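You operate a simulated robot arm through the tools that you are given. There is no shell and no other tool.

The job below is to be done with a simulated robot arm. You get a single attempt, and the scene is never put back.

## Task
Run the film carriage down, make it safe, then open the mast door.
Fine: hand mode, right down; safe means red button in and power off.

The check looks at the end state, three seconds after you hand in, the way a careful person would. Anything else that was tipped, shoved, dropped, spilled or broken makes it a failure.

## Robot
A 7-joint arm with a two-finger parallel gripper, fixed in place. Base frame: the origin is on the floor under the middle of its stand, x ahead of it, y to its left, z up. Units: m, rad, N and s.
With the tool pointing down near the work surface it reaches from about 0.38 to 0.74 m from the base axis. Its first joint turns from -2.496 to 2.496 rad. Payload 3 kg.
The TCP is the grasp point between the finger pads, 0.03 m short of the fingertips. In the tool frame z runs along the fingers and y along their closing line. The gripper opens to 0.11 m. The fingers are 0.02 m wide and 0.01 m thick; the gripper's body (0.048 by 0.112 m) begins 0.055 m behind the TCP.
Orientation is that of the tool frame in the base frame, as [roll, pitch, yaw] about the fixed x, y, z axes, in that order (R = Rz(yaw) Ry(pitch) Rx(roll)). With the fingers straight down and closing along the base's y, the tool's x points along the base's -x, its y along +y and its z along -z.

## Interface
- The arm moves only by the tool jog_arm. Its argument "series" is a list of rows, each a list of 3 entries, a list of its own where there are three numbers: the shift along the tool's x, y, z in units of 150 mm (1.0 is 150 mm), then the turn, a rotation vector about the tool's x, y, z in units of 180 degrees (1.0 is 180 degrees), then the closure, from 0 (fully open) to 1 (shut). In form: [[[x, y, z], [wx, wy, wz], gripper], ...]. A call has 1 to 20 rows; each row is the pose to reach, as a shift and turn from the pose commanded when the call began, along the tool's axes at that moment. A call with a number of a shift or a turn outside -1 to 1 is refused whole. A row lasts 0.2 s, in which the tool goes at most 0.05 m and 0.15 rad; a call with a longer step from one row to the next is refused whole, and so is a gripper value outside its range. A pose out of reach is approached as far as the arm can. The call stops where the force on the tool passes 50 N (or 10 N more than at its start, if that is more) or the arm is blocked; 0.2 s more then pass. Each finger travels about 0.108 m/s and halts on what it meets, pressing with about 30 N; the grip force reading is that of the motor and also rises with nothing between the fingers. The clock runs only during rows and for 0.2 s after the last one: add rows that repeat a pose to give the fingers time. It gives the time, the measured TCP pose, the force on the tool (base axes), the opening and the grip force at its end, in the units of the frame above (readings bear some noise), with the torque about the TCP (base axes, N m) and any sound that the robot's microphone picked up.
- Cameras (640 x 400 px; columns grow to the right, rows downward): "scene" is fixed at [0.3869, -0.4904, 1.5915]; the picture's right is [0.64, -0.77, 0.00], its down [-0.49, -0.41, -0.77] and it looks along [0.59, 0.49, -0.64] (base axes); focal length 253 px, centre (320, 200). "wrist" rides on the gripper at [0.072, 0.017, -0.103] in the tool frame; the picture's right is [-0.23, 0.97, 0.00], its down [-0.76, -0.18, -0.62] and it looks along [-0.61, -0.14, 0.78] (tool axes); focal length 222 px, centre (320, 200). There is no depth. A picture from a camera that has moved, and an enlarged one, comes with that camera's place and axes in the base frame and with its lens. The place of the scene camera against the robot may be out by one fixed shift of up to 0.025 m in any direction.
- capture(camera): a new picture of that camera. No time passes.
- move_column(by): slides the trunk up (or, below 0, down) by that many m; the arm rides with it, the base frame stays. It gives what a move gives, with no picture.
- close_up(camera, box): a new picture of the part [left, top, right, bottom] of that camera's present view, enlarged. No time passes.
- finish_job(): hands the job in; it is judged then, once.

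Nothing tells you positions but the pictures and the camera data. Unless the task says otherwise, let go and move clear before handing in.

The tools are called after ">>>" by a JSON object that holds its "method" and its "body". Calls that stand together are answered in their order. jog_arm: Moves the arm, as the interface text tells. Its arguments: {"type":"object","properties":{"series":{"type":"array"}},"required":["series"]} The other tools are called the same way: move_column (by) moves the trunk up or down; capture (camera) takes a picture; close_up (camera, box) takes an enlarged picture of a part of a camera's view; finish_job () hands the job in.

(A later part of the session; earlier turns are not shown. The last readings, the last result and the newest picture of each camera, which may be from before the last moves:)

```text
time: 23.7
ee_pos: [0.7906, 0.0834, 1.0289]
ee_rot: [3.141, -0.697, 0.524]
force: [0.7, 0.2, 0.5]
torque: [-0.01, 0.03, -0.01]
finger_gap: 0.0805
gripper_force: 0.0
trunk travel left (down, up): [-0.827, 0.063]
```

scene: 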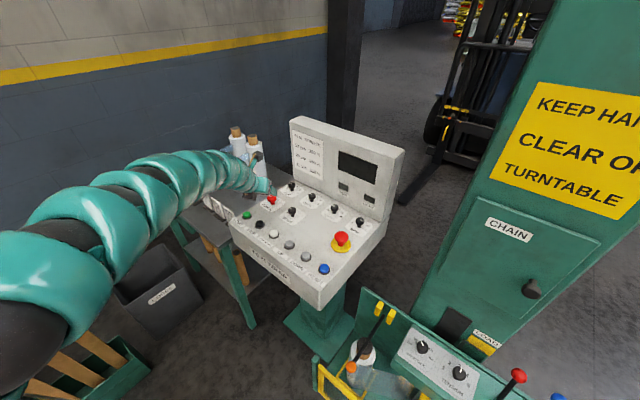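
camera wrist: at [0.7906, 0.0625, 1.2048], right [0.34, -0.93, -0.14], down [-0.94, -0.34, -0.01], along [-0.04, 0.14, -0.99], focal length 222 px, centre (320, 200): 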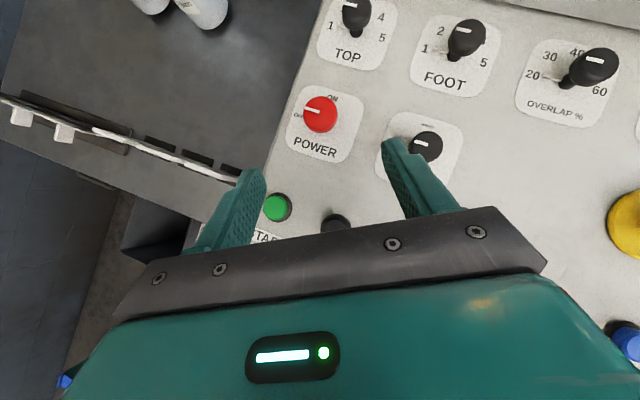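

>>> {"method": "jog_arm", "body": {"series": [[[0.065, 0.004, 0.111], [0, 0.0278, 0], 0.27], [[0.13, 0.007, 0.222], [0, 0.0556, 0], 0.27], [[0.13, 0.007, 0.222], [0, 0.0556, 0], 0.27]]}}

>>> {"method": "capture", "body": {"camera": "wrist"}}

>>> {"method": "close_up", "body": {"camera": "scene", "box": [220, 155, 332, 225]}}

```text
time: 24.5
ee_pos: [0.8215, 0.0992, 1.0157]
ee_rot: [-3.14, -0.872, 0.523]
force: [-0.6, 0.3, 0.3]
torque: [0.01, -0.02, -0.02]
finger_gap: 0.0801
gripper_force: 0.0
trunk travel left (down, up): [-0.827, 0.063]
```

```text
taken
camera wrist: at [0.8034, 0.0677, 1.1371], right [0.36, -0.92, -0.17], down [-0.93, -0.33, -0.18], along [0.11, 0.23, -0.97], focal length 222 px, centre (320, 200)
```

wrist: 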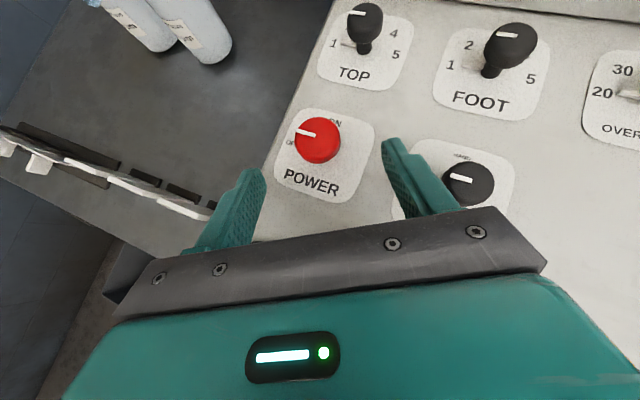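

```text
5.71 times, centred on (276, 190) of scene
camera zoom: at [0.3869, -0.4904, 1.5915], right [0.64, -0.77, 0.0], down [-0.49, -0.41, -0.77], along [0.59, 0.49, -0.64], focal length 1448 px, centre (571, 257)
```

zoom: 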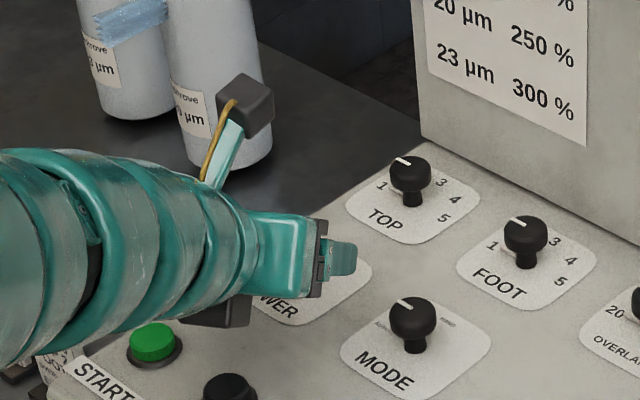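

The knob is centred between the fingers. I'll advance 48 mm to the grasp depth.

>>> {"method": "jog_arm", "body": {"series": [[[0, 0, 0.1], [0, 0, 0], 0.27], [[0, 0, 0.2], [0, 0, 0], 0.27], [[0, 0, 0.27], [0, 0, 0], 0.27], [[0, 0, 0.32], [0, 0, 0], 0.27], [[0, 0, 0.32], [0, 0, 0], 0.27]]}}

>>> {"method": "capture", "body": {"camera": "wrist"}}

>>> {"method": "close_up", "body": {"camera": "scene", "box": [220, 155, 332, 225]}}

```text
time: 25.7
ee_pos: [0.8545, 0.1187, 0.9857]
ee_rot: [3.141, -0.872, 0.522]
force: [-0.5, 0.2, -0.6]
torque: [0.01, 0.0, -0.01]
finger_gap: 0.0801
gripper_force: 0.1
trunk travel left (down, up): [-0.827, 0.063]
```

```text
taken
camera wrist: at [0.8356, 0.0867, 1.1071], right [0.36, -0.92, -0.17], down [-0.93, -0.33, -0.18], along [0.11, 0.23, -0.97], focal length 222 px, centre (320, 200)
```

wrist: 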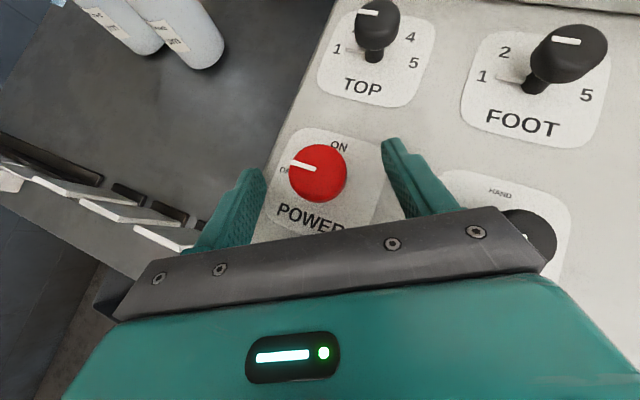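

```text
5.71 times, centred on (276, 190) of scene
camera zoom: at [0.3869, -0.4904, 1.5915], right [0.64, -0.77, 0.0], down [-0.49, -0.41, -0.77], along [0.59, 0.49, -0.64], focal length 1448 px, centre (571, 257)
```

zoom: 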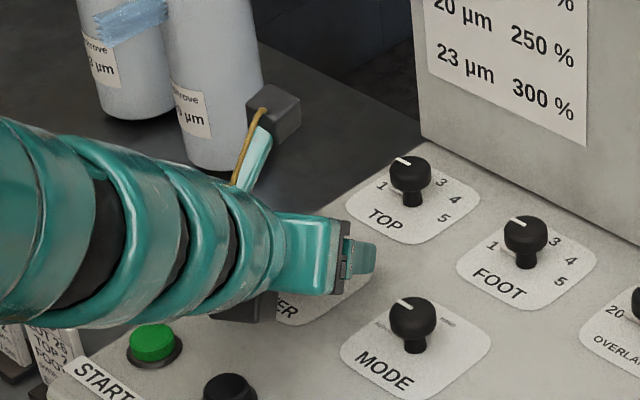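

Reached with the knob between the pads. Closing now.

>>> {"method": "jog_arm", "body": {"series": [[[0, 0, 0], [0, 0, 0], 0.5], [[0, 0, 0], [0, 0, 0], 0.8], [[0, 0, 0], [0, 0, 0], 1], [[0, 0, 0], [0, 0, 0], 1]]}}

>>> {"method": "capture", "body": {"camera": "wrist"}}

```text
time: 26.7
ee_pos: [0.8542, 0.1186, 0.9849]
ee_rot: [-3.141, -0.872, 0.525]
force: [-3.8, 5.0, -2.4]
torque: [0.27, -0.04, 0.03]
finger_gap: 0.0353
gripper_force: 45.2
trunk travel left (down, up): [-0.827, 0.063]
```

```text
taken
camera wrist: at [0.8352, 0.0877, 1.1071], right [0.36, -0.92, -0.17], down [-0.93, -0.33, -0.18], along [0.11, 0.23, -0.97], focal length 222 px, centre (320, 200)
```

wrist: 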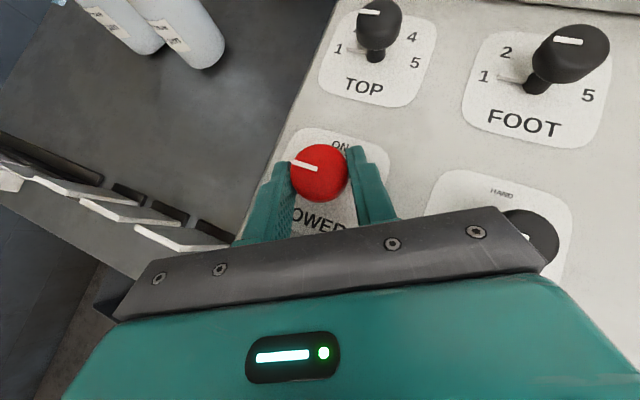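

Gripped: the gap is 35.3 mm, which matches the knob. I'll turn it 44° clockwise about its own vertical axis.

>>> {"method": "jog_arm", "body": {"series": [[[0.0002, -0.0065, 0.0002], [-0.0234, 0, 0.0196], 1], [[0.0008, -0.0129, 0.001], [-0.0468, 0, 0.0393], 1], [[0.0018, -0.0191, 0.0021], [-0.0702, 0, 0.0589], 1], [[0.0032, -0.0252, 0.0038], [-0.0936, 0, 0.0786], 1], [[0.0049, -0.0311, 0.0058], [-0.117, 0, 0.0982], 1], [[0.007, -0.0367, 0.0083], [-0.1404, 0, 0.1178], 1], [[0.0094, -0.0419, 0.0112], [-0.1638, 0, 0.1375], 1], [[0.0121, -0.0468, 0.0145], [-0.1872, 0, 0.1571], 1], [[0.0121, -0.0468, 0.0145], [-0.1872, 0, 0.1571], 1]]}}

>>> {"method": "capture", "body": {"camera": "wrist"}}

>>> {"method": "close_up", "body": {"camera": "scene", "box": [220, 120, 380, 220]}}

```text
time: 28.7
ee_pos: [0.8351, 0.1322, 0.9853]
ee_rot: [3.129, -0.868, -0.232]
force: [0.7, 14.2, 11.9]
torque: [0.08, -1.37, 0.32]
finger_gap: 0.0352
gripper_force: 44.3
out of reach, approached as far as the arm can: row 7, 8, 9
trunk travel left (down, up): [-0.827, 0.063]
```

```text
taken
camera wrist: at [0.8005, 0.1242, 1.1079], right [-0.38, -0.91, -0.17], down [-0.9, 0.4, -0.18], along [0.23, 0.08, -0.97], focal length 222 px, centre (320, 200)
```

wrist: 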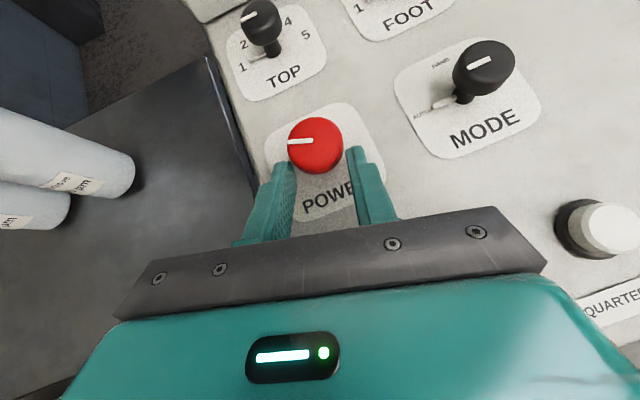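

```text
4.00 times, centred on (300, 170) of scene
camera zoom: at [0.3869, -0.4904, 1.5915], right [0.64, -0.77, 0.0], down [-0.49, -0.41, -0.77], along [0.59, 0.49, -0.64], focal length 1014 px, centre (400, 320)
```

zoom: 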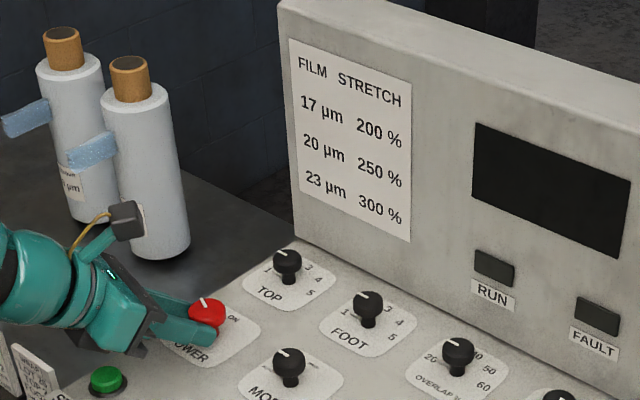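

The last part was out of reach, so the tool slid back 2 cm and the knob turned only about 20°. I'll let go, back off and check whether the knob holds its position.

>>> {"method": "jog_arm", "body": {"series": [[[0, 0, 0], [0, 0, 0], 0.6], [[0, 0, 0], [0, 0, 0], 0.27], [[0, 0, -0.1], [0, 0, 0], 0.27], [[0, 0, -0.25], [0, 0, 0], 0.27]]}}

>>> {"method": "capture", "body": {"camera": "wrist"}}

>>> {"method": "capture", "body": {"camera": "scene"}}

>>> {"method": "close_up", "body": {"camera": "wrist", "box": [220, 60, 380, 160]}}

```text
time: 29.7
ee_pos: [0.8073, 0.1334, 1.012]
ee_rot: [3.14, -0.872, -0.242]
force: [-0.1, -0.8, 0.3]
torque: [-0.01, -0.01, 0.02]
finger_gap: 0.0802
gripper_force: 0.1
trunk travel left (down, up): [-0.827, 0.063]
```

```text
taken
camera wrist: at [0.7712, 0.1252, 1.1338], right [-0.38, -0.91, -0.17], down [-0.9, 0.41, -0.18], along [0.24, 0.09, -0.97], focal length 222 px, centre (320, 200)
```

wrist: 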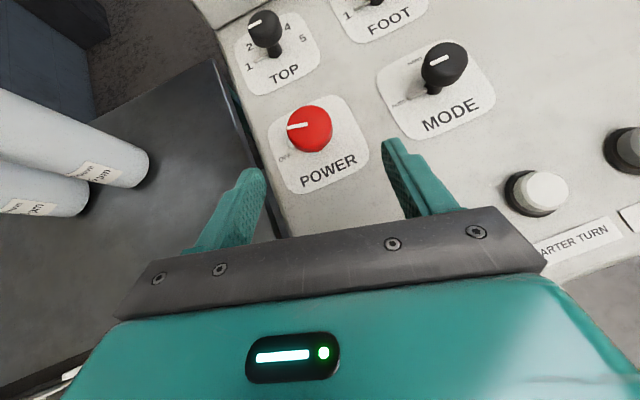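

```text
taken
```

scene: 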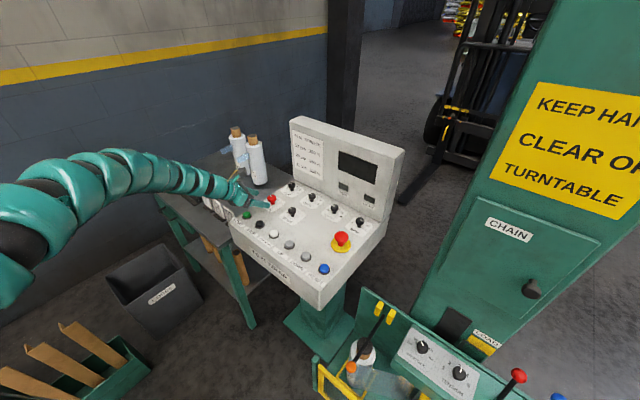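

```text
4.00 times, centred on (300, 110) of wrist
camera zoom: at [0.7712, 0.1252, 1.1338], right [-0.38, -0.91, -0.17], down [-0.9, 0.41, -0.18], along [0.24, 0.09, -0.97], focal length 888 px, centre (400, 560)
```

zoom: 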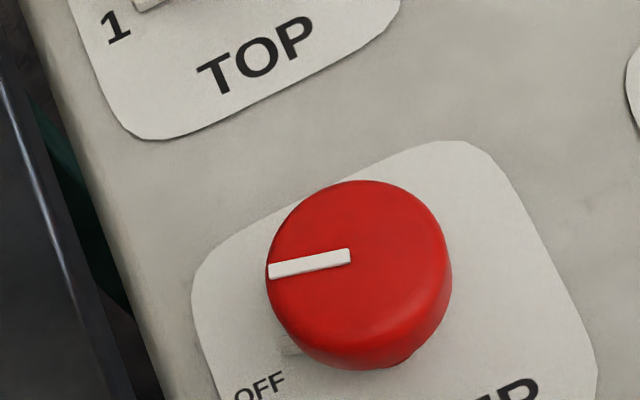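

The knob held about 13° of turn, so it has friction and no spring. I'll return to the +30° heading, re-grip, and turn slowly through the reachable range.

>>> {"method": "jog_arm", "body": {"series": [[[0.02, 0.031, 0.0], [0.0311, 0, -0.0261], 0.27], [[0.04, 0.062, 0.02], [0.0623, 0, -0.0523], 0.27], [[0.06, 0.093, 0.05], [0.0934, 0, -0.0784], 0.27], [[0.081, 0.125, 0.08], [0.1245, 0, -0.1045], 0.27], [[0.102, 0.156, 0.1], [0.1557, 0, -0.1307], 0.27], [[0.122, 0.187, 0.123], [0.1868, 0, -0.1568], 0.27], [[0.122, 0.187, 0.123], [0.1868, 0, -0.1568], 0.27]]}}

>>> {"method": "jog_arm", "body": {"series": [[[0, 0, 0.1], [0, 0, 0], 0.27], [[0, 0, 0.2], [0, 0, 0], 0.27], [[0, 0, 0.3], [0, 0, 0], 0.27], [[0, 0, 0.3], [0, 0, 0], 0.27]]}}

>>> {"method": "capture", "body": {"camera": "wrist"}}

```text
time: 31.3
ee_pos: [0.8244, 0.1001, 1.0137]
ee_rot: [3.14, -0.873, 0.524]
force: [-0.2, 0.1, -0.6]
torque: [0.01, 0.0, -0.03]
finger_gap: 0.0804
gripper_force: 0.0
trunk travel left (down, up): [-0.827, 0.063]
```

```text
time: 32.3
ee_pos: [0.8558, 0.1158, 0.9837]
ee_rot: [3.141, -0.872, 0.521]
force: [0.3, 0.1, 0.4]
torque: [0.03, 0.05, 0.02]
finger_gap: 0.0803
gripper_force: 0.1
trunk travel left (down, up): [-0.827, 0.063]
```

```text
taken
camera wrist: at [0.8362, 0.0856, 1.1057], right [0.36, -0.92, -0.17], down [-0.93, -0.33, -0.18], along [0.11, 0.23, -0.97], focal length 222 px, centre (320, 200)
```

wrist: 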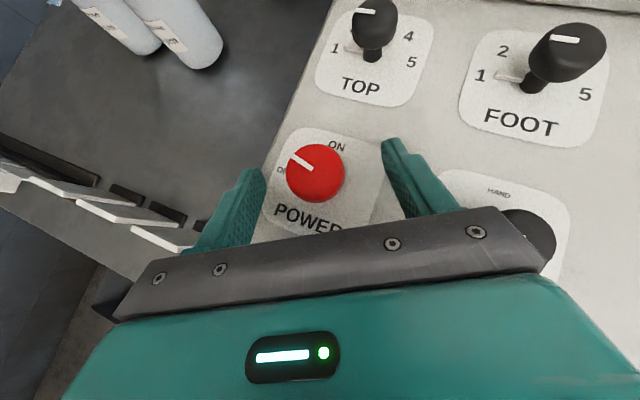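

>>> {"method": "jog_arm", "body": {"series": [[[0, -0.013, 0], [0, 0, 0], 0.27], [[0, -0.013, 0], [0, 0, 0], 0.6], [[0, -0.013, 0], [0, 0, 0], 1], [[0, -0.013, 0], [0, 0, 0], 1], [[0, -0.013, 0], [0, 0, 0], 1]]}}

>>> {"method": "jog_arm", "body": {"series": [[[0, -0.003, 0], [-0.0085, 0, 0.0071], 1], [[0.0002, -0.005, 0.0002], [-0.017, 0, 0.0143], 1], [[0.0004, -0.0075, 0.0004], [-0.0255, 0, 0.0214], 1], [[0.0005, -0.01, 0.0006], [-0.034, 0, 0.0286], 1], [[0.0008, -0.0125, 0.0009], [-0.0426, 0, 0.0357], 1], [[0.0008, -0.0125, 0.0009], [-0.0426, 0, 0.0357], 1]]}}

>>> {"method": "capture", "body": {"camera": "wrist"}}

```text
time: 33.5
ee_pos: [0.8541, 0.1182, 0.9841]
ee_rot: [3.14, -0.873, 0.52]
force: [0.3, -1.4, 0.5]
torque: [0.1, -0.18, 0.02]
finger_gap: 0.0351
gripper_force: 44.5
trunk travel left (down, up): [-0.827, 0.063]
```

```text
time: 34.9
ee_pos: [0.8521, 0.1214, 0.9851]
ee_rot: [3.139, -0.874, 0.347]
force: [2.3, 3.4, 1.7]
torque: [-0.05, 0.17, 0.06]
finger_gap: 0.0352
gripper_force: 45.2
trunk travel left (down, up): [-0.827, 0.063]
```

```text
taken
camera wrist: at [0.8297, 0.0939, 1.1062], right [0.19, -0.97, -0.17], down [-0.97, -0.16, -0.18], along [0.15, 0.2, -0.97], focal length 222 px, centre (320, 200)
```

wrist: 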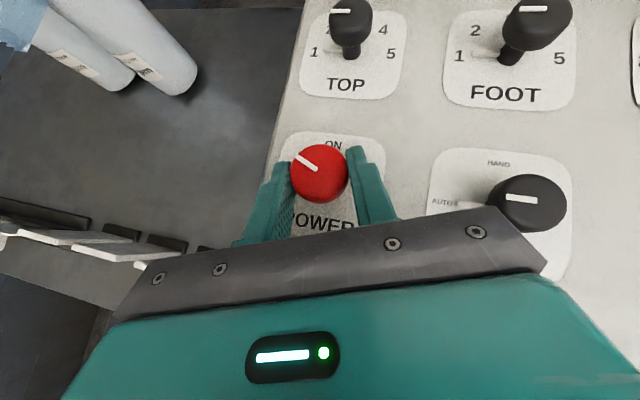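

With slow turning the knob follows the tool: pointer and tool moved together. I'll continue another 22°.

>>> {"method": "jog_arm", "body": {"series": [[[0, -0.0024, 0], [-0.0085, 0, 0.0071], 1], [[0.0001, -0.0049, 0.0001], [-0.017, 0, 0.0143], 1], [[0.0002, -0.0073, 0.0003], [-0.0255, 0, 0.0214], 1], [[0.0004, -0.0097, 0.0005], [-0.034, 0, 0.0286], 1], [[0.0007, -0.0122, 0.0008], [-0.0426, 0, 0.0357], 1], [[0.001, -0.0146, 0.0012], [-0.0511, 0, 0.0428], 1], [[0.0013, -0.0169, 0.0016], [-0.0596, 0, 0.05], 1], [[0.0017, -0.0193, 0.0021], [-0.0681, 0, 0.0571], 1], [[0.0022, -0.0216, 0.0026], [-0.0766, 0, 0.0643], 1], [[0.0027, -0.0239, 0.0032], [-0.0851, 0, 0.0714], 1], [[0.0033, -0.0262, 0.0039], [-0.0936, 0, 0.0785], 1]]}}

>>> {"method": "capture", "body": {"camera": "wrist"}}

```text
time: 37.3
ee_pos: [0.853, 0.1248, 0.9847]
ee_rot: [3.14, -0.872, -0.037]
force: [-3.1, 6.3, -5.5]
torque: [-0.13, -1.15, 0.04]
finger_gap: 0.0355
gripper_force: 44.7
trunk travel left (down, up): [-0.827, 0.063]
```

```text
taken
camera wrist: at [0.8206, 0.1095, 1.1062], right [-0.18, -0.97, -0.17], down [-0.96, 0.21, -0.18], along [0.21, 0.13, -0.97], focal length 222 px, centre (320, 200)
```

wrist: 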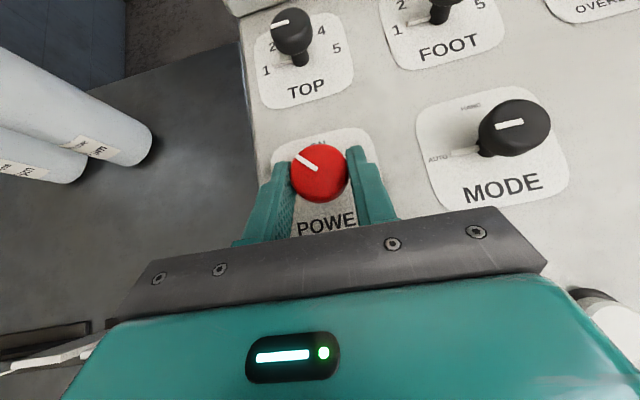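

The knob is now at about 47°, and it followed without slipping. I'll open, back off, swing back to +30° and re-grip.

>>> {"method": "jog_arm", "body": {"series": [[[0, 0, 0], [0, 0, 0], 0.6], [[0, 0, 0], [0, 0, 0], 0.27], [[0, 0, -0.1], [0, 0, 0], 0.27], [[0, 0, -0.263], [0, 0, 0], 0.27], [[0.005, 0.033, -0.263], [0.0272, 0, -0.0229], 0.27], [[0.01, 0.065, -0.263], [0.0545, 0, -0.0457], 0.27], [[0.015, 0.098, -0.263], [0.0817, 0, -0.0686], 0.27], [[0.02, 0.13, -0.263], [0.109, 0, -0.0914], 0.27], [[0.025, 0.163, -0.263], [0.1362, 0, -0.1143], 0.27], [[0.025, 0.163, -0.263], [0.1362, 0, -0.1143], 0.27]]}}

>>> {"method": "jog_arm", "body": {"series": [[[0, 0, 0.1], [0, 0, 0], 0.27], [[0, 0, 0.2], [0, 0, 0], 0.27], [[0, 0, 0.3], [0, 0, 0], 0.27], [[0, 0, 0.3], [0, 0, 0], 0.27]]}}

>>> {"method": "capture", "body": {"camera": "wrist"}}

```text
time: 39.5
ee_pos: [0.8253, 0.0999, 1.0128]
ee_rot: [3.14, -0.873, 0.523]
force: [-0.1, 0.0, -0.6]
torque: [0.0, 0.0, -0.03]
finger_gap: 0.0801
gripper_force: 0.0
trunk travel left (down, up): [-0.827, 0.063]
```

```text
time: 40.5
ee_pos: [0.8538, 0.1174, 0.9871]
ee_rot: [3.14, -0.872, 0.523]
force: [-0.1, -0.2, -0.1]
torque: [0.0, 0.0, 0.0]
finger_gap: 0.0806
gripper_force: 0.2
trunk travel left (down, up): [-0.827, 0.063]
```

```text
taken
camera wrist: at [0.8344, 0.0861, 1.1092], right [0.36, -0.92, -0.17], down [-0.93, -0.33, -0.18], along [0.11, 0.23, -0.97], focal length 222 px, centre (320, 200)
```

wrist: 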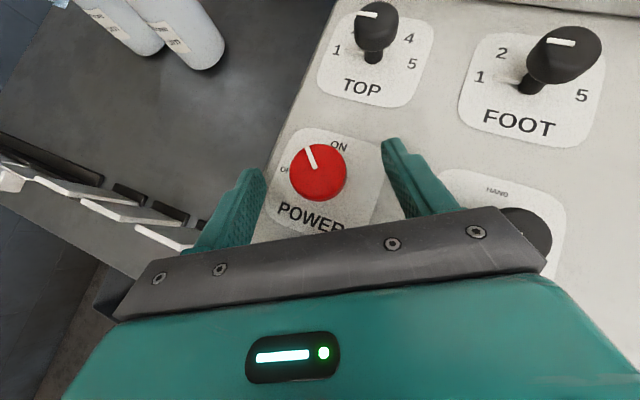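

The knob is at about 48° and centred. Gripping again and turning 34° more.

>>> {"method": "jog_arm", "body": {"series": [[[0, -0.006, 0.015], [0, 0, 0], 0.27], [[0, -0.006, 0.015], [0, 0, 0], 0.6], [[0, -0.006, 0.015], [0, 0, 0], 1], [[0, -0.006, 0.015], [0, 0, 0], 1], [[0, -0.006, 0.015], [0, 0, 0], 1]]}}

>>> {"method": "jog_arm", "body": {"series": [[[0, -0.0024, 0], [-0.0085, 0, 0.0071], 1], [[0.0001, -0.0049, 0.0001], [-0.017, 0, 0.0143], 1], [[0.0002, -0.0073, 0.0003], [-0.0255, 0, 0.0214], 1], [[0.0004, -0.0097, 0.0005], [-0.034, 0, 0.0286], 1], [[0.0007, -0.0122, 0.0008], [-0.0426, 0, 0.0357], 1], [[0.001, -0.0146, 0.0012], [-0.0511, 0, 0.0428], 1], [[0.0013, -0.0169, 0.0016], [-0.0596, 0, 0.05], 1], [[0.0017, -0.0193, 0.0021], [-0.0681, 0, 0.0571], 1], [[0.0022, -0.0216, 0.0026], [-0.0766, 0, 0.0643], 1], [[0.0027, -0.0239, 0.0032], [-0.0851, 0, 0.0714], 1], [[0.0033, -0.0262, 0.0039], [-0.0936, 0, 0.0785], 1], [[0.0039, -0.0285, 0.0046], [-0.1021, 0, 0.0857], 1], [[0.0046, -0.0307, 0.0054], [-0.1107, 0, 0.0928], 1], [[0.0053, -0.0329, 0.0063], [-0.1192, 0, 0.1], 1], [[0.006, -0.035, 0.0072], [-0.1277, 0, 0.1071], 1], [[0.0068, -0.0371, 0.0081], [-0.1362, 0, 0.1143], 1]]}}

>>> {"method": "capture", "body": {"camera": "wrist"}}

```text
time: 41.7
ee_pos: [0.8555, 0.1184, 0.9846]
ee_rot: [3.141, -0.874, 0.522]
force: [-0.5, 1.6, 0.1]
torque: [-0.01, -0.03, 0.01]
finger_gap: 0.0349
gripper_force: 45.3
trunk travel left (down, up): [-0.827, 0.063]
```

```text
time: 45.1
ee_pos: [0.8529, 0.1252, 0.9848]
ee_rot: [-3.139, -0.876, -0.039]
force: [6.0, -2.6, 16.3]
torque: [-0.25, -1.29, -0.01]
finger_gap: 0.0352
gripper_force: 45.2
trunk travel left (down, up): [-0.827, 0.063]
```

```text
taken
camera wrist: at [0.8199, 0.1093, 1.1068], right [-0.18, -0.97, -0.18], down [-0.96, 0.21, -0.19], along [0.22, 0.13, -0.97], focal length 222 px, centre (320, 200)
```

wrist: 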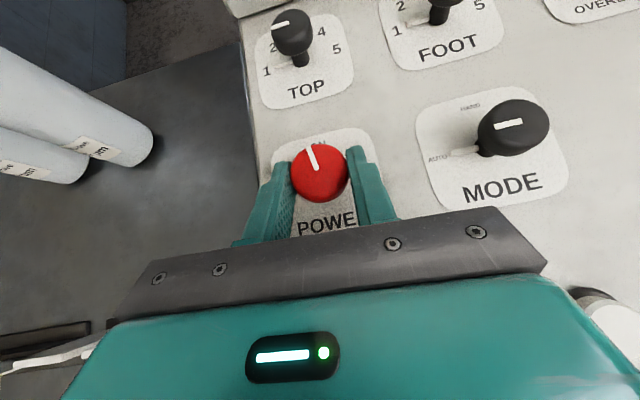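

The knob is at about 80°. One more short grip will bring it to the stop at ON.

>>> {"method": "jog_arm", "body": {"series": [[[0, 0, 0], [0, 0, 0], 0.6], [[0, 0, 0], [0, 0, 0], 0.27], [[0, 0, -0.1], [0, 0, 0], 0.27], [[0, 0, -0.283], [0, 0, 0], 0.27], [[0.005, 0.038, -0.283], [0.0312, 0, -0.0262], 0.27], [[0.01, 0.075, -0.283], [0.0624, 0, -0.0524], 0.27], [[0.014, 0.113, -0.283], [0.0936, 0, -0.0786], 0.27], [[0.014, 0.113, -0.283], [0.0936, 0, -0.0786], 0.27]]}}

>>> {"method": "jog_arm", "body": {"series": [[[0, 0, 0.1], [0, 0, 0], 0.27], [[0, 0, 0.2], [0, 0, 0], 0.27], [[0, 0, 0.3], [0, 0, 0], 0.27], [[0, 0, 0.3], [0, 0, 0], 0.27]]}}

>>> {"method": "capture", "body": {"camera": "wrist"}}

>>> {"method": "close_up", "body": {"camera": "scene", "box": [220, 110, 420, 235]}}

```text
time: 46.9
ee_pos: [0.8224, 0.1104, 1.0125]
ee_rot: [3.14, -0.872, 0.35]
force: [-0.3, 0.3, 0.8]
torque: [-0.01, 0.05, 0.02]
finger_gap: 0.0804
gripper_force: 0.1
trunk travel left (down, up): [-0.827, 0.063]
```

```text
time: 47.9
ee_pos: [0.8526, 0.1206, 0.9816]
ee_rot: [3.141, -0.874, 0.348]
force: [-0.6, -0.1, -0.5]
torque: [0.03, -0.02, -0.02]
finger_gap: 0.0802
gripper_force: 0.1
trunk travel left (down, up): [-0.827, 0.063]
```

```text
taken
camera wrist: at [0.8283, 0.0936, 1.1033], right [0.19, -0.97, -0.17], down [-0.97, -0.16, -0.18], along [0.15, 0.2, -0.97], focal length 222 px, centre (320, 200)
```

wrist: 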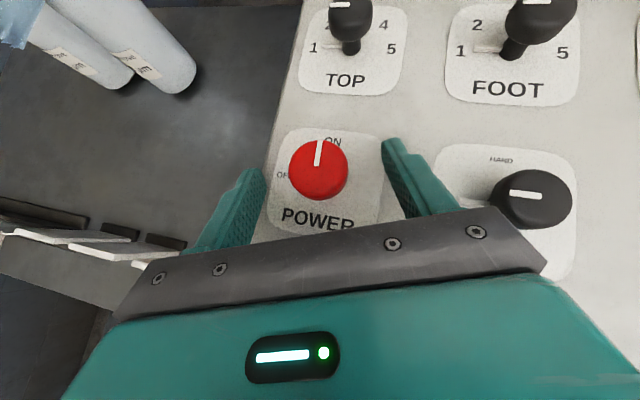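

```text
3.20 times, centred on (320, 172) of scene
camera zoom: at [0.3869, -0.4904, 1.5915], right [0.64, -0.77, 0.0], down [-0.49, -0.41, -0.77], along [0.59, 0.49, -0.64], focal length 811 px, centre (320, 288)
```

zoom: 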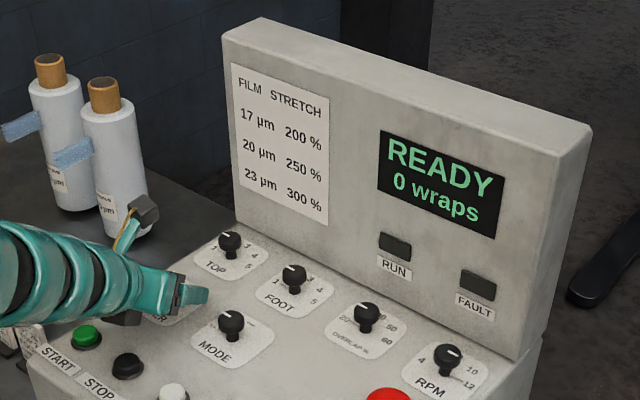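

The display reads READY, so power is on and the knob is close enough to ON. I'll retract and move across to the MODE knob at about (0.8645, 0.014).

>>> {"method": "jog_arm", "body": {"series": [[[0, 0, -0.25], [0, 0, 0], 0.27], [[0, 0, -0.5], [0, 0, 0], 0.27], [[0.09, 0.2, -0.59], [0.004, 0, -0.003], 0.27], [[0.04, 0.42, -0.58], [0.008, 0, -0.007], 0.27], [[-0.03, 0.6, -0.57], [0.0128, 0, -0.0107], 0.27], [[-0.14, 0.711, -0.499], [0.0128, 0, -0.0107], 0.27], [[-0.14, 0.711, -0.499], [0.0128, 0, -0.0107], 0.27]]}}

>>> {"method": "capture", "body": {"camera": "wrist"}}

>>> {"method": "capture", "body": {"camera": "scene"}}

```text
time: 49.5
ee_pos: [0.8247, -0.003, 1.015]
ee_rot: [3.14, -0.873, 0.402]
force: [-0.2, -0.4, -0.6]
torque: [-0.02, -0.03, -0.01]
finger_gap: 0.0806
gripper_force: 0.0
trunk travel left (down, up): [-0.827, 0.063]
```

```text
taken
camera wrist: at [0.8015, -0.0307, 1.1369], right [0.24, -0.95, -0.17], down [-0.96, -0.21, -0.18], along [0.14, 0.21, -0.97], focal length 222 px, centre (320, 200)
```

wrist: 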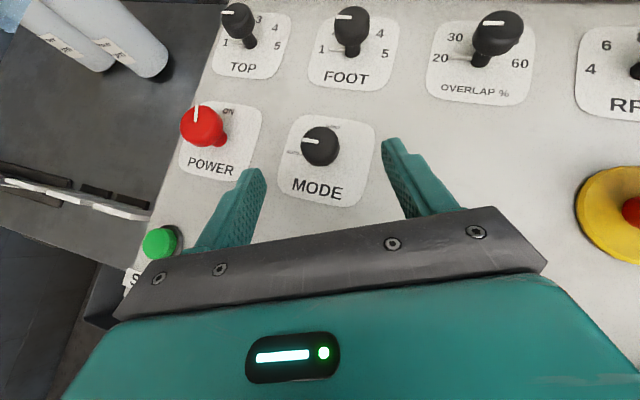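

```text
taken
```

scene: 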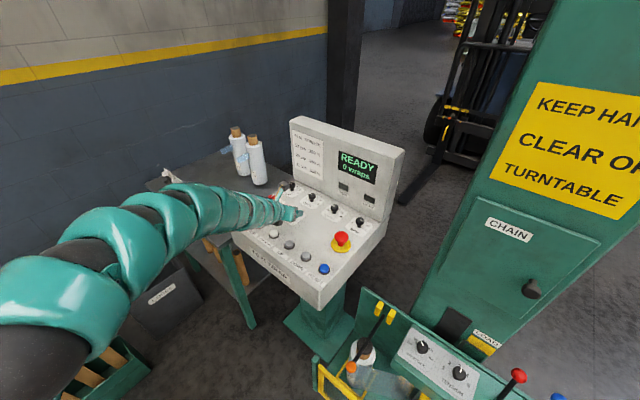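

MODE is centred between the fingers. Approaching and gripping.

>>> {"method": "jog_arm", "body": {"series": [[[0, 0, 0.1], [0, 0, 0], 0.27], [[0, 0, 0.2], [0, 0, 0], 0.27], [[0, 0, 0.3], [0, 0, 0], 0.27], [[0, 0, 0.3], [0, 0, 0], 0.27]]}}

>>> {"method": "capture", "body": {"camera": "wrist"}}

```text
time: 50.5
ee_pos: [0.8557, 0.0102, 0.9867]
ee_rot: [3.141, -0.872, 0.401]
force: [0.4, -0.7, -1.0]
torque: [0.02, 0.0, -0.04]
finger_gap: 0.0801
gripper_force: 0.0
trunk travel left (down, up): [-0.827, 0.063]
```

```text
taken
camera wrist: at [0.8318, -0.0176, 1.1084], right [0.24, -0.95, -0.17], down [-0.96, -0.21, -0.18], along [0.14, 0.21, -0.97], focal length 222 px, centre (320, 200)
```

wrist: 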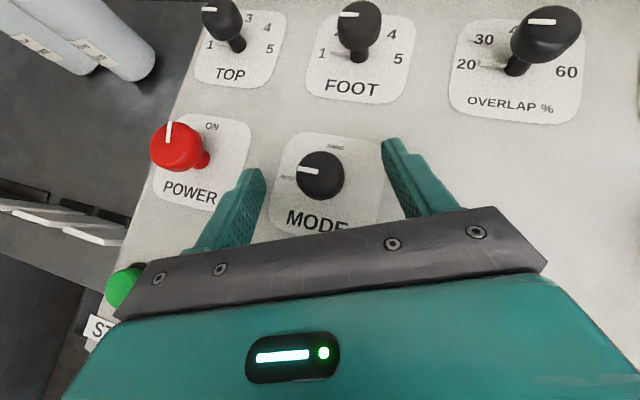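

>>> {"method": "jog_arm", "body": {"series": [[[0, 0, 0.01], [0, 0, 0], 0.6], [[0, 0, 0.01], [0, 0, 0], 1], [[0, 0, 0.01], [0, 0, 0], 1], [[0, 0, 0.01], [0, 0, 0], 1]]}}

>>> {"method": "jog_arm", "body": {"series": [[[0, -0.0024, 0], [-0.0085, 0, 0.0071], 1], [[0.0001, -0.0049, 0.0001], [-0.017, 0, 0.0143], 1], [[0.0002, -0.0073, 0.0003], [-0.0255, 0, 0.0214], 1], [[0.0004, -0.0097, 0.0005], [-0.034, 0, 0.0286], 1], [[0.0007, -0.0122, 0.0008], [-0.0426, 0, 0.0357], 1], [[0.001, -0.0146, 0.0012], [-0.0511, 0, 0.0428], 1], [[0.0013, -0.0169, 0.0016], [-0.0596, 0, 0.05], 1], [[0.0017, -0.0193, 0.0021], [-0.0681, 0, 0.0571], 1], [[0.0022, -0.0216, 0.0026], [-0.0766, 0, 0.0643], 1], [[0.0027, -0.0239, 0.0032], [-0.0851, 0, 0.0714], 1], [[0.0033, -0.0262, 0.0039], [-0.0936, 0, 0.0785], 1], [[0.0039, -0.0285, 0.0046], [-0.1021, 0, 0.0857], 1], [[0.0046, -0.0307, 0.0054], [-0.1107, 0, 0.0928], 1], [[0.0053, -0.0329, 0.0063], [-0.1192, 0, 0.1], 1], [[0.006, -0.035, 0.0072], [-0.1277, 0, 0.1071], 1]]}}

>>> {"method": "capture", "body": {"camera": "wrist"}}

```text
time: 51.5
ee_pos: [0.8565, 0.0111, 0.9861]
ee_rot: [-3.141, -0.874, 0.4]
force: [-0.3, 0.1, -0.9]
torque: [-0.02, -0.12, 0.04]
finger_gap: 0.0295
gripper_force: 45.0
trunk travel left (down, up): [-0.827, 0.063]
```

```text
time: 54.7
ee_pos: [0.8552, 0.0165, 0.9856]
ee_rot: [3.141, -0.873, -0.124]
force: [1.7, -1.1, 5.1]
torque: [0.14, 0.27, 0.03]
finger_gap: 0.0295
gripper_force: 44.7
trunk travel left (down, up): [-0.827, 0.063]
```

```text
taken
camera wrist: at [0.8215, 0.0032, 1.1073], right [-0.27, -0.95, -0.17], down [-0.94, 0.3, -0.18], along [0.23, 0.11, -0.97], focal length 222 px, centre (320, 200)
```

wrist: 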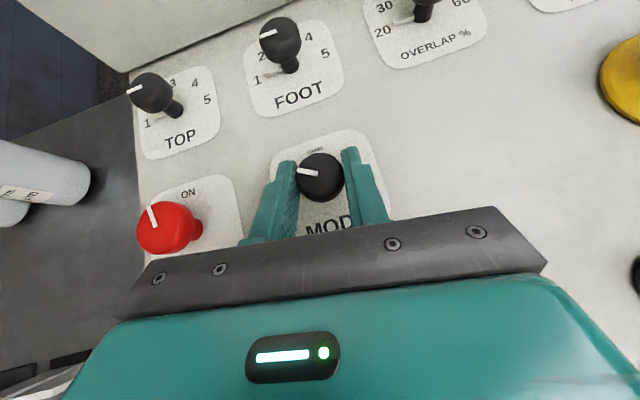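

MODE followed the full 30° with low force. I'll continue 12° more.

>>> {"method": "jog_arm", "body": {"series": [[[0, -0.0024, 0], [-0.0085, 0, 0.0071], 1], [[0.0001, -0.0049, 0.0001], [-0.017, 0, 0.0143], 1], [[0.0002, -0.0073, 0.0003], [-0.0255, 0, 0.0214], 1], [[0.0004, -0.0097, 0.0005], [-0.034, 0, 0.0286], 1], [[0.0007, -0.0122, 0.0008], [-0.0426, 0, 0.0357], 1], [[0.001, -0.0146, 0.0012], [-0.0511, 0, 0.0428], 1]]}}

>>> {"method": "capture", "body": {"camera": "wrist"}}

```text
time: 56.1
ee_pos: [0.8562, 0.0171, 0.9868]
ee_rot: [-3.141, -0.875, -0.333]
force: [-8.4, -2.5, 0.0]
torque: [0.1, -0.59, -0.06]
finger_gap: 0.029
gripper_force: 45.0
trunk travel left (down, up): [-0.827, 0.063]
```

```text
taken
camera wrist: at [0.8202, 0.0126, 1.1073], right [-0.46, -0.87, -0.17], down [-0.85, 0.49, -0.18], along [0.24, 0.06, -0.97], focal length 222 px, centre (320, 200)
```

wrist: 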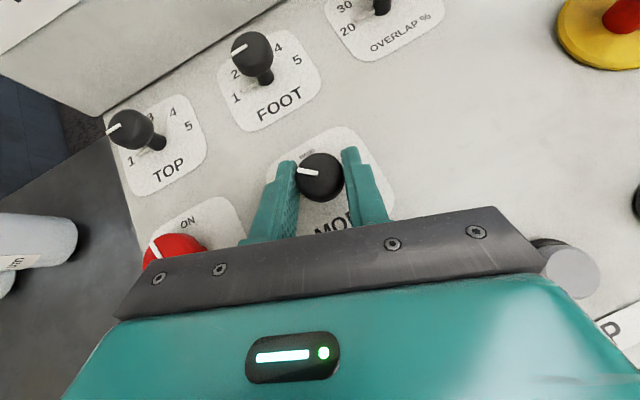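

>>> {"method": "jog_arm", "body": {"series": [[[0, -0.0024, 0], [-0.0085, 0, 0.0071], 1], [[0.0001, -0.0049, 0.0001], [-0.017, 0, 0.0143], 1], [[0.0002, -0.0073, 0.0003], [-0.0255, 0, 0.0214], 1], [[0.0004, -0.0097, 0.0005], [-0.034, 0, 0.0286], 1]]}}

>>> {"method": "capture", "body": {"camera": "wrist"}}

```text
time: 57.1
ee_pos: [0.8569, 0.0193, 0.985]
ee_rot: [-3.139, -0.871, -0.477]
force: [-8.7, -6.6, -2.8]
torque: [-0.6, -1.06, -0.09]
finger_gap: 0.0294
gripper_force: 44.9
trunk travel left (down, up): [-0.827, 0.063]
```

```text
taken
camera wrist: at [0.8204, 0.0187, 1.1074], right [-0.58, -0.8, -0.17], down [-0.78, 0.6, -0.18], along [0.25, 0.03, -0.97], focal length 222 px, centre (320, 200)
```

wrist: 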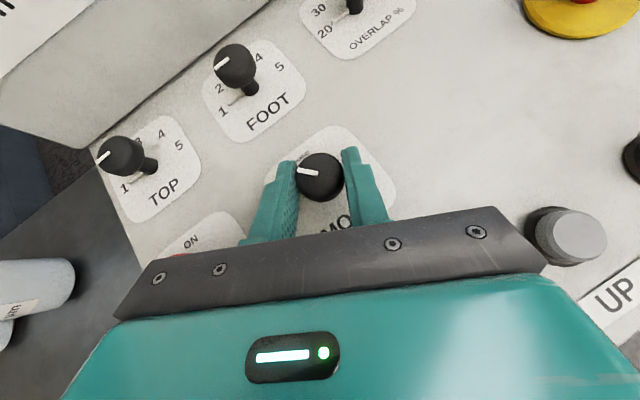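

>>> {"method": "jog_arm", "body": {"series": [[[0, -0.0024, 0], [-0.0085, 0, 0.0071], 1], [[0.0001, -0.0049, 0.0001], [-0.017, 0, 0.0143], 1], [[0.0002, -0.0073, 0.0003], [-0.0255, 0, 0.0214], 1]]}}

>>> {"method": "close_up", "body": {"camera": "scene", "box": [220, 130, 380, 230]}}

```text
time: 58.0
ee_pos: [0.8468, 0.0262, 0.9879]
ee_rot: [-3.124, -0.894, -0.584]
force: [30.2, -2.0, -13.5]
torque: [-0.02, -0.7, 0.28]
finger_gap: 0.0293
gripper_force: 45.0
out of reach, approached as far as the arm can: row 2, 3
trunk travel left (down, up): [-0.827, 0.063]
stopped in row 3: the force on the tool passed its limit at 81 N (the readings are from after the stop); the commanded pose is now the measured one
```

```text
4.00 times, centred on (300, 180) of scene
camera zoom: at [0.3869, -0.4904, 1.5915], right [0.64, -0.77, 0.0], down [-0.49, -0.41, -0.77], along [0.59, 0.49, -0.64], focal length 1014 px, centre (400, 280)
```

zoom: 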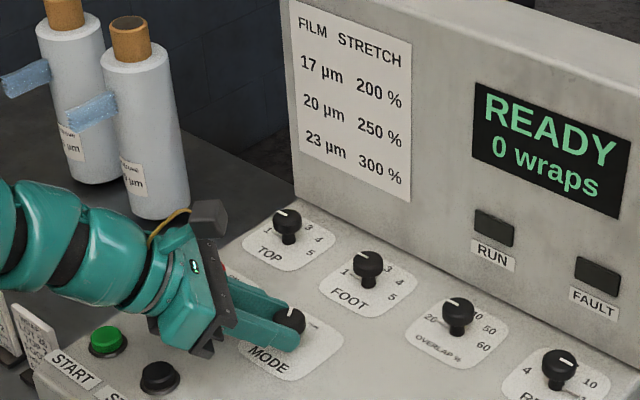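

That hit the reach limit, but MODE has been turned about 50°. I'll release, back off and look.

>>> {"method": "jog_arm", "body": {"series": [[[0, 0, 0], [0, 0, 0], 0.6], [[0, 0, 0], [0, 0, 0], 0.27], [[0, 0, -0.1], [0, 0, 0], 0.27], [[0, 0, -0.25], [0, 0, 0], 0.27], [[0, 0, -0.4], [0, 0, 0], 0.27]]}}

>>> {"method": "capture", "body": {"camera": "wrist"}}

>>> {"method": "close_up", "body": {"camera": "scene", "box": [220, 130, 380, 230]}}

```text
time: 59.2
ee_pos: [0.8003, 0.0523, 1.028]
ee_rot: [-3.121, -0.896, -0.586]
force: [0.5, 0.2, -0.4]
torque: [0.02, -0.03, -0.01]
finger_gap: 0.0804
gripper_force: 0.2
trunk travel left (down, up): [-0.827, 0.063]
```

```text
taken
camera wrist: at [0.7609, 0.0561, 1.1493], right [-0.64, -0.74, -0.19], down [-0.71, 0.67, -0.2], along [0.28, 0.0, -0.96], focal length 222 px, centre (320, 200)
```

wrist: 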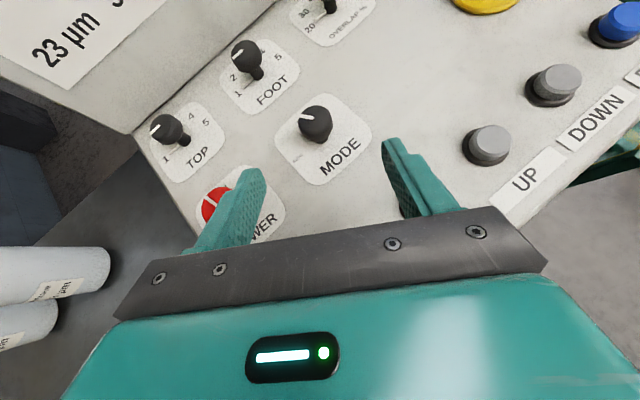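

```text
4.00 times, centred on (300, 180) of scene
camera zoom: at [0.3869, -0.4904, 1.5915], right [0.64, -0.77, 0.0], down [-0.49, -0.41, -0.77], along [0.59, 0.49, -0.64], focal length 1014 px, centre (400, 280)
```

zoom: 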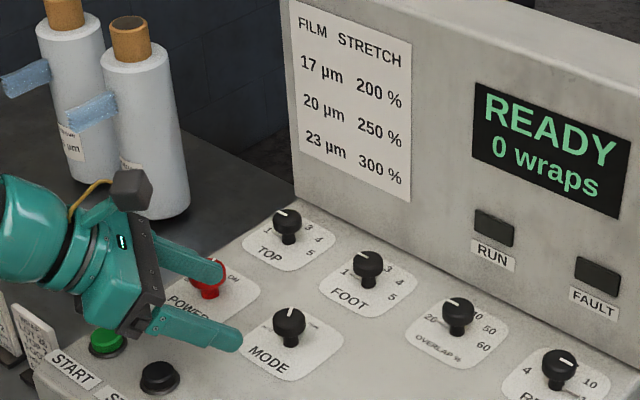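

>>> {"method": "close_up", "body": {"camera": "scene", "box": [272, 195, 312, 220]}}

>>> {"method": "close_up", "body": {"camera": "wrist", "box": [240, 70, 400, 170]}}

```text
16.00 times, centred on (292, 208) of scene
camera zoom: at [0.3869, -0.4904, 1.5915], right [0.64, -0.77, 0.0], down [-0.49, -0.41, -0.77], along [0.59, 0.49, -0.64], focal length 4054 px, centre (768, 80)
```

zoom: 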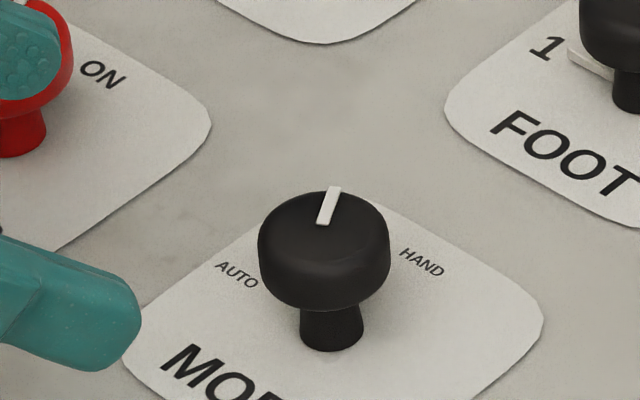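

```text
4.00 times, centred on (320, 120) of wrist
camera zoom: at [0.7609, 0.0561, 1.1493], right [-0.64, -0.74, -0.19], down [-0.71, 0.67, -0.2], along [0.28, 0.0, -0.96], focal length 888 px, centre (320, 520)
```

zoom: 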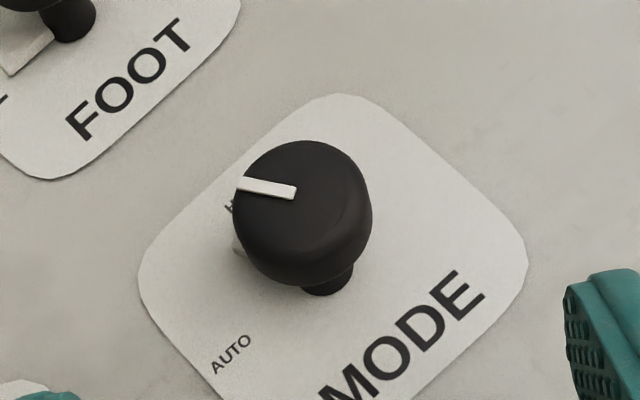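

MODE is at about 55°. I'll go back to a +12° heading, re-grip and turn the remaining 35°.

>>> {"method": "jog_arm", "body": {"series": [[[0.02, 0.034, 0.02], [0.033, 0, -0.0264], 0.27], [[0.04, 0.068, 0.06], [0.0659, 0, -0.0527], 0.27], [[0.06, 0.102, 0.1], [0.0989, 0, -0.0791], 0.27], [[0.08, 0.136, 0.15], [0.1318, 0, -0.1055], 0.27], [[0.1, 0.17, 0.2], [0.1648, 0, -0.1318], 0.27], [[0.117, 0.203, 0.251], [0.1977, 0, -0.1582], 0.27], [[0.117, 0.203, 0.251], [0.1977, 0, -0.1582], 0.27]]}}

>>> {"method": "capture", "body": {"camera": "wrist"}}

```text
time: 60.8
ee_pos: [0.8198, 0.0055, 1.0191]
ee_rot: [-3.127, -0.905, 0.217]
force: [0.1, 0.1, 0.1]
torque: [0.0, -0.02, -0.01]
finger_gap: 0.0803
gripper_force: 0.0
trunk travel left (down, up): [-0.827, 0.063]
```

```text
taken
camera wrist: at [0.7876, -0.0208, 1.1401], right [0.08, -0.98, -0.19], down [-0.98, -0.04, -0.21], along [0.2, 0.2, -0.96], focal length 222 px, centre (320, 200)
```

wrist: 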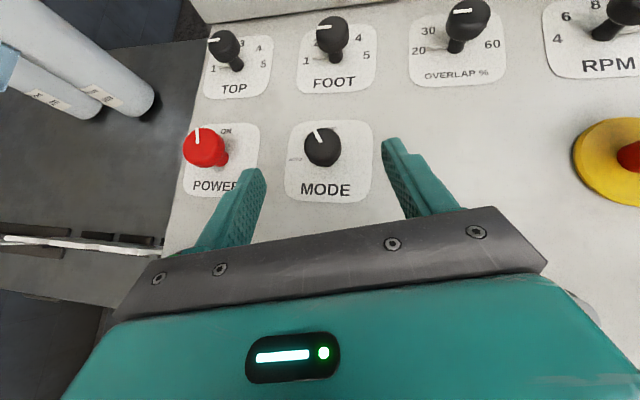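

>>> {"method": "jog_arm", "body": {"series": [[[-0.009, 0.002, 0.1], [-0.0046, -0.0103, 0], 0.27], [[-0.018, 0.003, 0.2], [-0.0046, -0.0103, 0], 0.27], [[-0.027, 0.005, 0.326], [-0.0046, -0.0103, 0], 0.27], [[-0.027, 0.005, 0.326], [-0.0046, -0.0103, 0], 0.27]]}}

>>> {"method": "capture", "body": {"camera": "wrist"}}

```text
time: 61.8
ee_pos: [0.8547, 0.0121, 0.9854]
ee_rot: [3.141, -0.875, 0.215]
force: [-0.3, 0.2, 0.9]
torque: [0.0, -0.02, 0.01]
finger_gap: 0.0803
gripper_force: 0.1
trunk travel left (down, up): [-0.827, 0.063]
```

```text
taken
camera wrist: at [0.8271, -0.0112, 1.1081], right [0.07, -0.98, -0.17], down [-0.98, -0.03, -0.18], along [0.17, 0.18, -0.97], focal length 222 px, centre (320, 200)
```

wrist: 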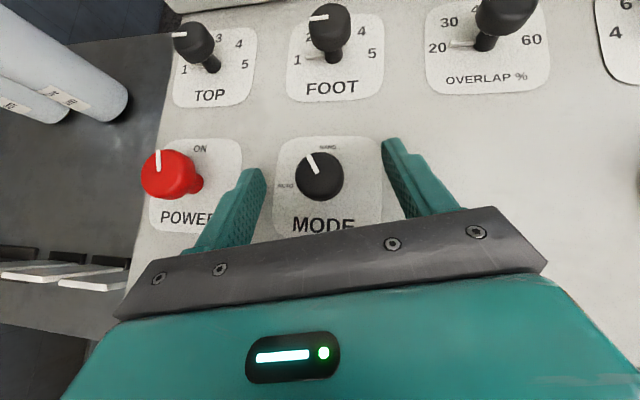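

>>> {"method": "jog_arm", "body": {"series": [[[0, 0, 0.005], [0, 0, 0], 0.6], [[0, 0, 0.005], [0, 0, 0], 1], [[0, 0, 0.005], [0, 0, 0], 1], [[0, 0, 0.005], [0, 0, 0], 1]]}}

>>> {"method": "jog_arm", "body": {"series": [[[0, -0.0024, 0], [-0.0085, 0, 0.0071], 1], [[0.0001, -0.0049, 0.0001], [-0.017, 0, 0.0143], 1], [[0.0002, -0.0073, 0.0003], [-0.0255, 0, 0.0214], 1], [[0.0004, -0.0097, 0.0005], [-0.034, 0, 0.0286], 1], [[0.0007, -0.0122, 0.0008], [-0.0426, 0, 0.0357], 1], [[0.001, -0.0146, 0.0012], [-0.0511, 0, 0.0428], 1], [[0.0013, -0.0169, 0.0016], [-0.0596, 0, 0.05], 1], [[0.0017, -0.0193, 0.0021], [-0.0681, 0, 0.0571], 1], [[0.0022, -0.0216, 0.0026], [-0.0766, 0, 0.0643], 1], [[0.0027, -0.0239, 0.0032], [-0.0851, 0, 0.0714], 1], [[0.0033, -0.0262, 0.0039], [-0.0936, 0, 0.0785], 1], [[0.0039, -0.0285, 0.0046], [-0.1021, 0, 0.0857], 1], [[0.0046, -0.0307, 0.0054], [-0.1107, 0, 0.0928], 1], [[0.0053, -0.0329, 0.0063], [-0.1192, 0, 0.1], 1], [[0.006, -0.035, 0.0072], [-0.1277, 0, 0.1071], 1], [[0.0068, -0.0371, 0.0081], [-0.1362, 0, 0.1143], 1]]}}

>>> {"method": "capture", "body": {"camera": "wrist"}}

>>> {"method": "close_up", "body": {"camera": "scene", "box": [220, 130, 380, 230]}}

```text
time: 62.8
ee_pos: [0.8563, 0.0118, 0.9857]
ee_rot: [3.141, -0.871, 0.214]
force: [1.0, 2.1, -0.8]
torque: [0.05, -0.06, 0.04]
finger_gap: 0.0292
gripper_force: 44.8
trunk travel left (down, up): [-0.827, 0.063]
```

```text
time: 66.2
ee_pos: [0.856, 0.0179, 0.985]
ee_rot: [3.139, -0.873, -0.344]
force: [9.1, 0.1, 9.4]
torque: [-0.01, -0.53, 0.43]
finger_gap: 0.0294
gripper_force: 45.2
trunk travel left (down, up): [-0.827, 0.063]
```

```text
taken
camera wrist: at [0.8198, 0.0133, 1.107], right [-0.47, -0.87, -0.17], down [-0.85, 0.49, -0.18], along [0.24, 0.06, -0.97], focal length 222 px, centre (320, 200)
```

wrist: 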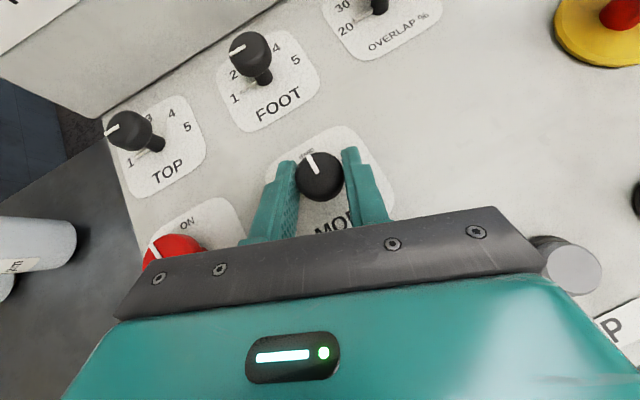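

```text
4.00 times, centred on (300, 180) of scene
camera zoom: at [0.3869, -0.4904, 1.5915], right [0.64, -0.77, 0.0], down [-0.49, -0.41, -0.77], along [0.59, 0.49, -0.64], focal length 1014 px, centre (400, 280)
```

zoom: 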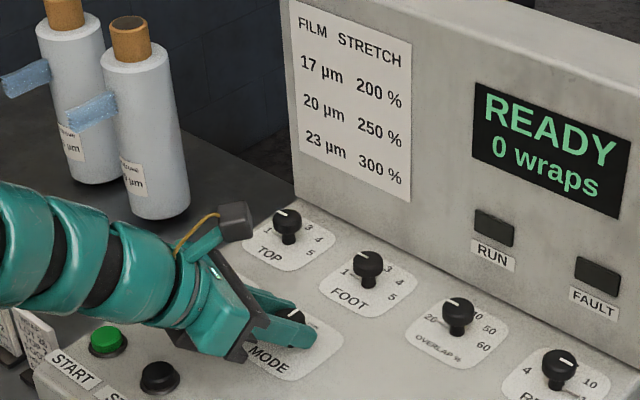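

The pointer lines up with HAND and torque rose at the stop. I'll release, back off and check MODE and the display.

>>> {"method": "jog_arm", "body": {"series": [[[0, 0, 0], [0, 0, 0], 0.6], [[0, 0, 0], [0, 0, 0], 0.27], [[0, 0, -0.1], [0, 0, 0], 0.27], [[0, 0, -0.25], [0, 0, 0], 0.27], [[0.05, 0, -0.45], [0, 0, 0], 0.4], [[0.1, 0, -0.65], [0, 0, 0], 0.7], [[0.15, 0, -0.8], [0, 0, 0], 1]]}}

>>> {"method": "capture", "body": {"camera": "wrist"}}

>>> {"method": "close_up", "body": {"camera": "scene", "box": [250, 140, 410, 240]}}

```text
time: 67.8
ee_pos: [0.7925, 0.0496, 1.0664]
ee_rot: [3.14, -0.871, -0.344]
force: [0.3, -0.4, -0.3]
torque: [-0.03, -0.06, -0.03]
finger_gap: 0.0
gripper_force: 30.0
out of reach, approached as far as the arm can: row 7
trunk travel left (down, up): [-0.827, 0.063]
```

```text
taken
camera wrist: at [0.7563, 0.0457, 1.1884], right [-0.47, -0.87, -0.17], down [-0.85, 0.49, -0.18], along [0.24, 0.06, -0.97], focal length 222 px, centre (320, 200)
```

wrist: 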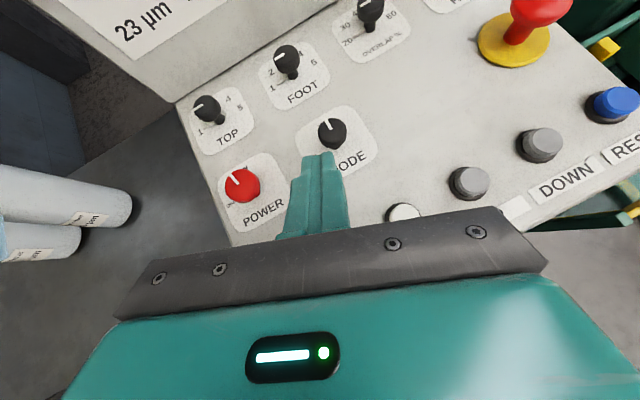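

```text
4.00 times, centred on (330, 190) of scene
camera zoom: at [0.3869, -0.4904, 1.5915], right [0.64, -0.77, 0.0], down [-0.49, -0.41, -0.77], along [0.59, 0.49, -0.64], focal length 1014 px, centre (280, 240)
```

zoom: 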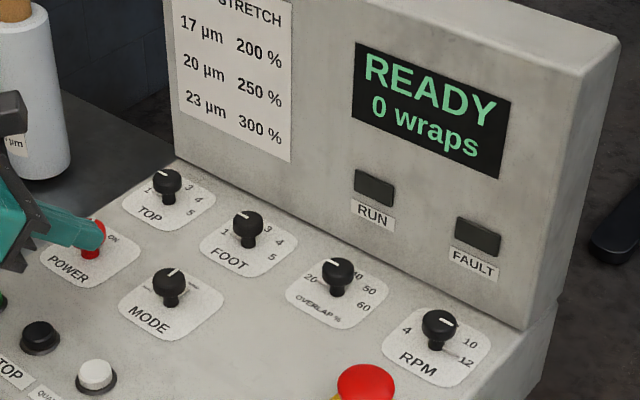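

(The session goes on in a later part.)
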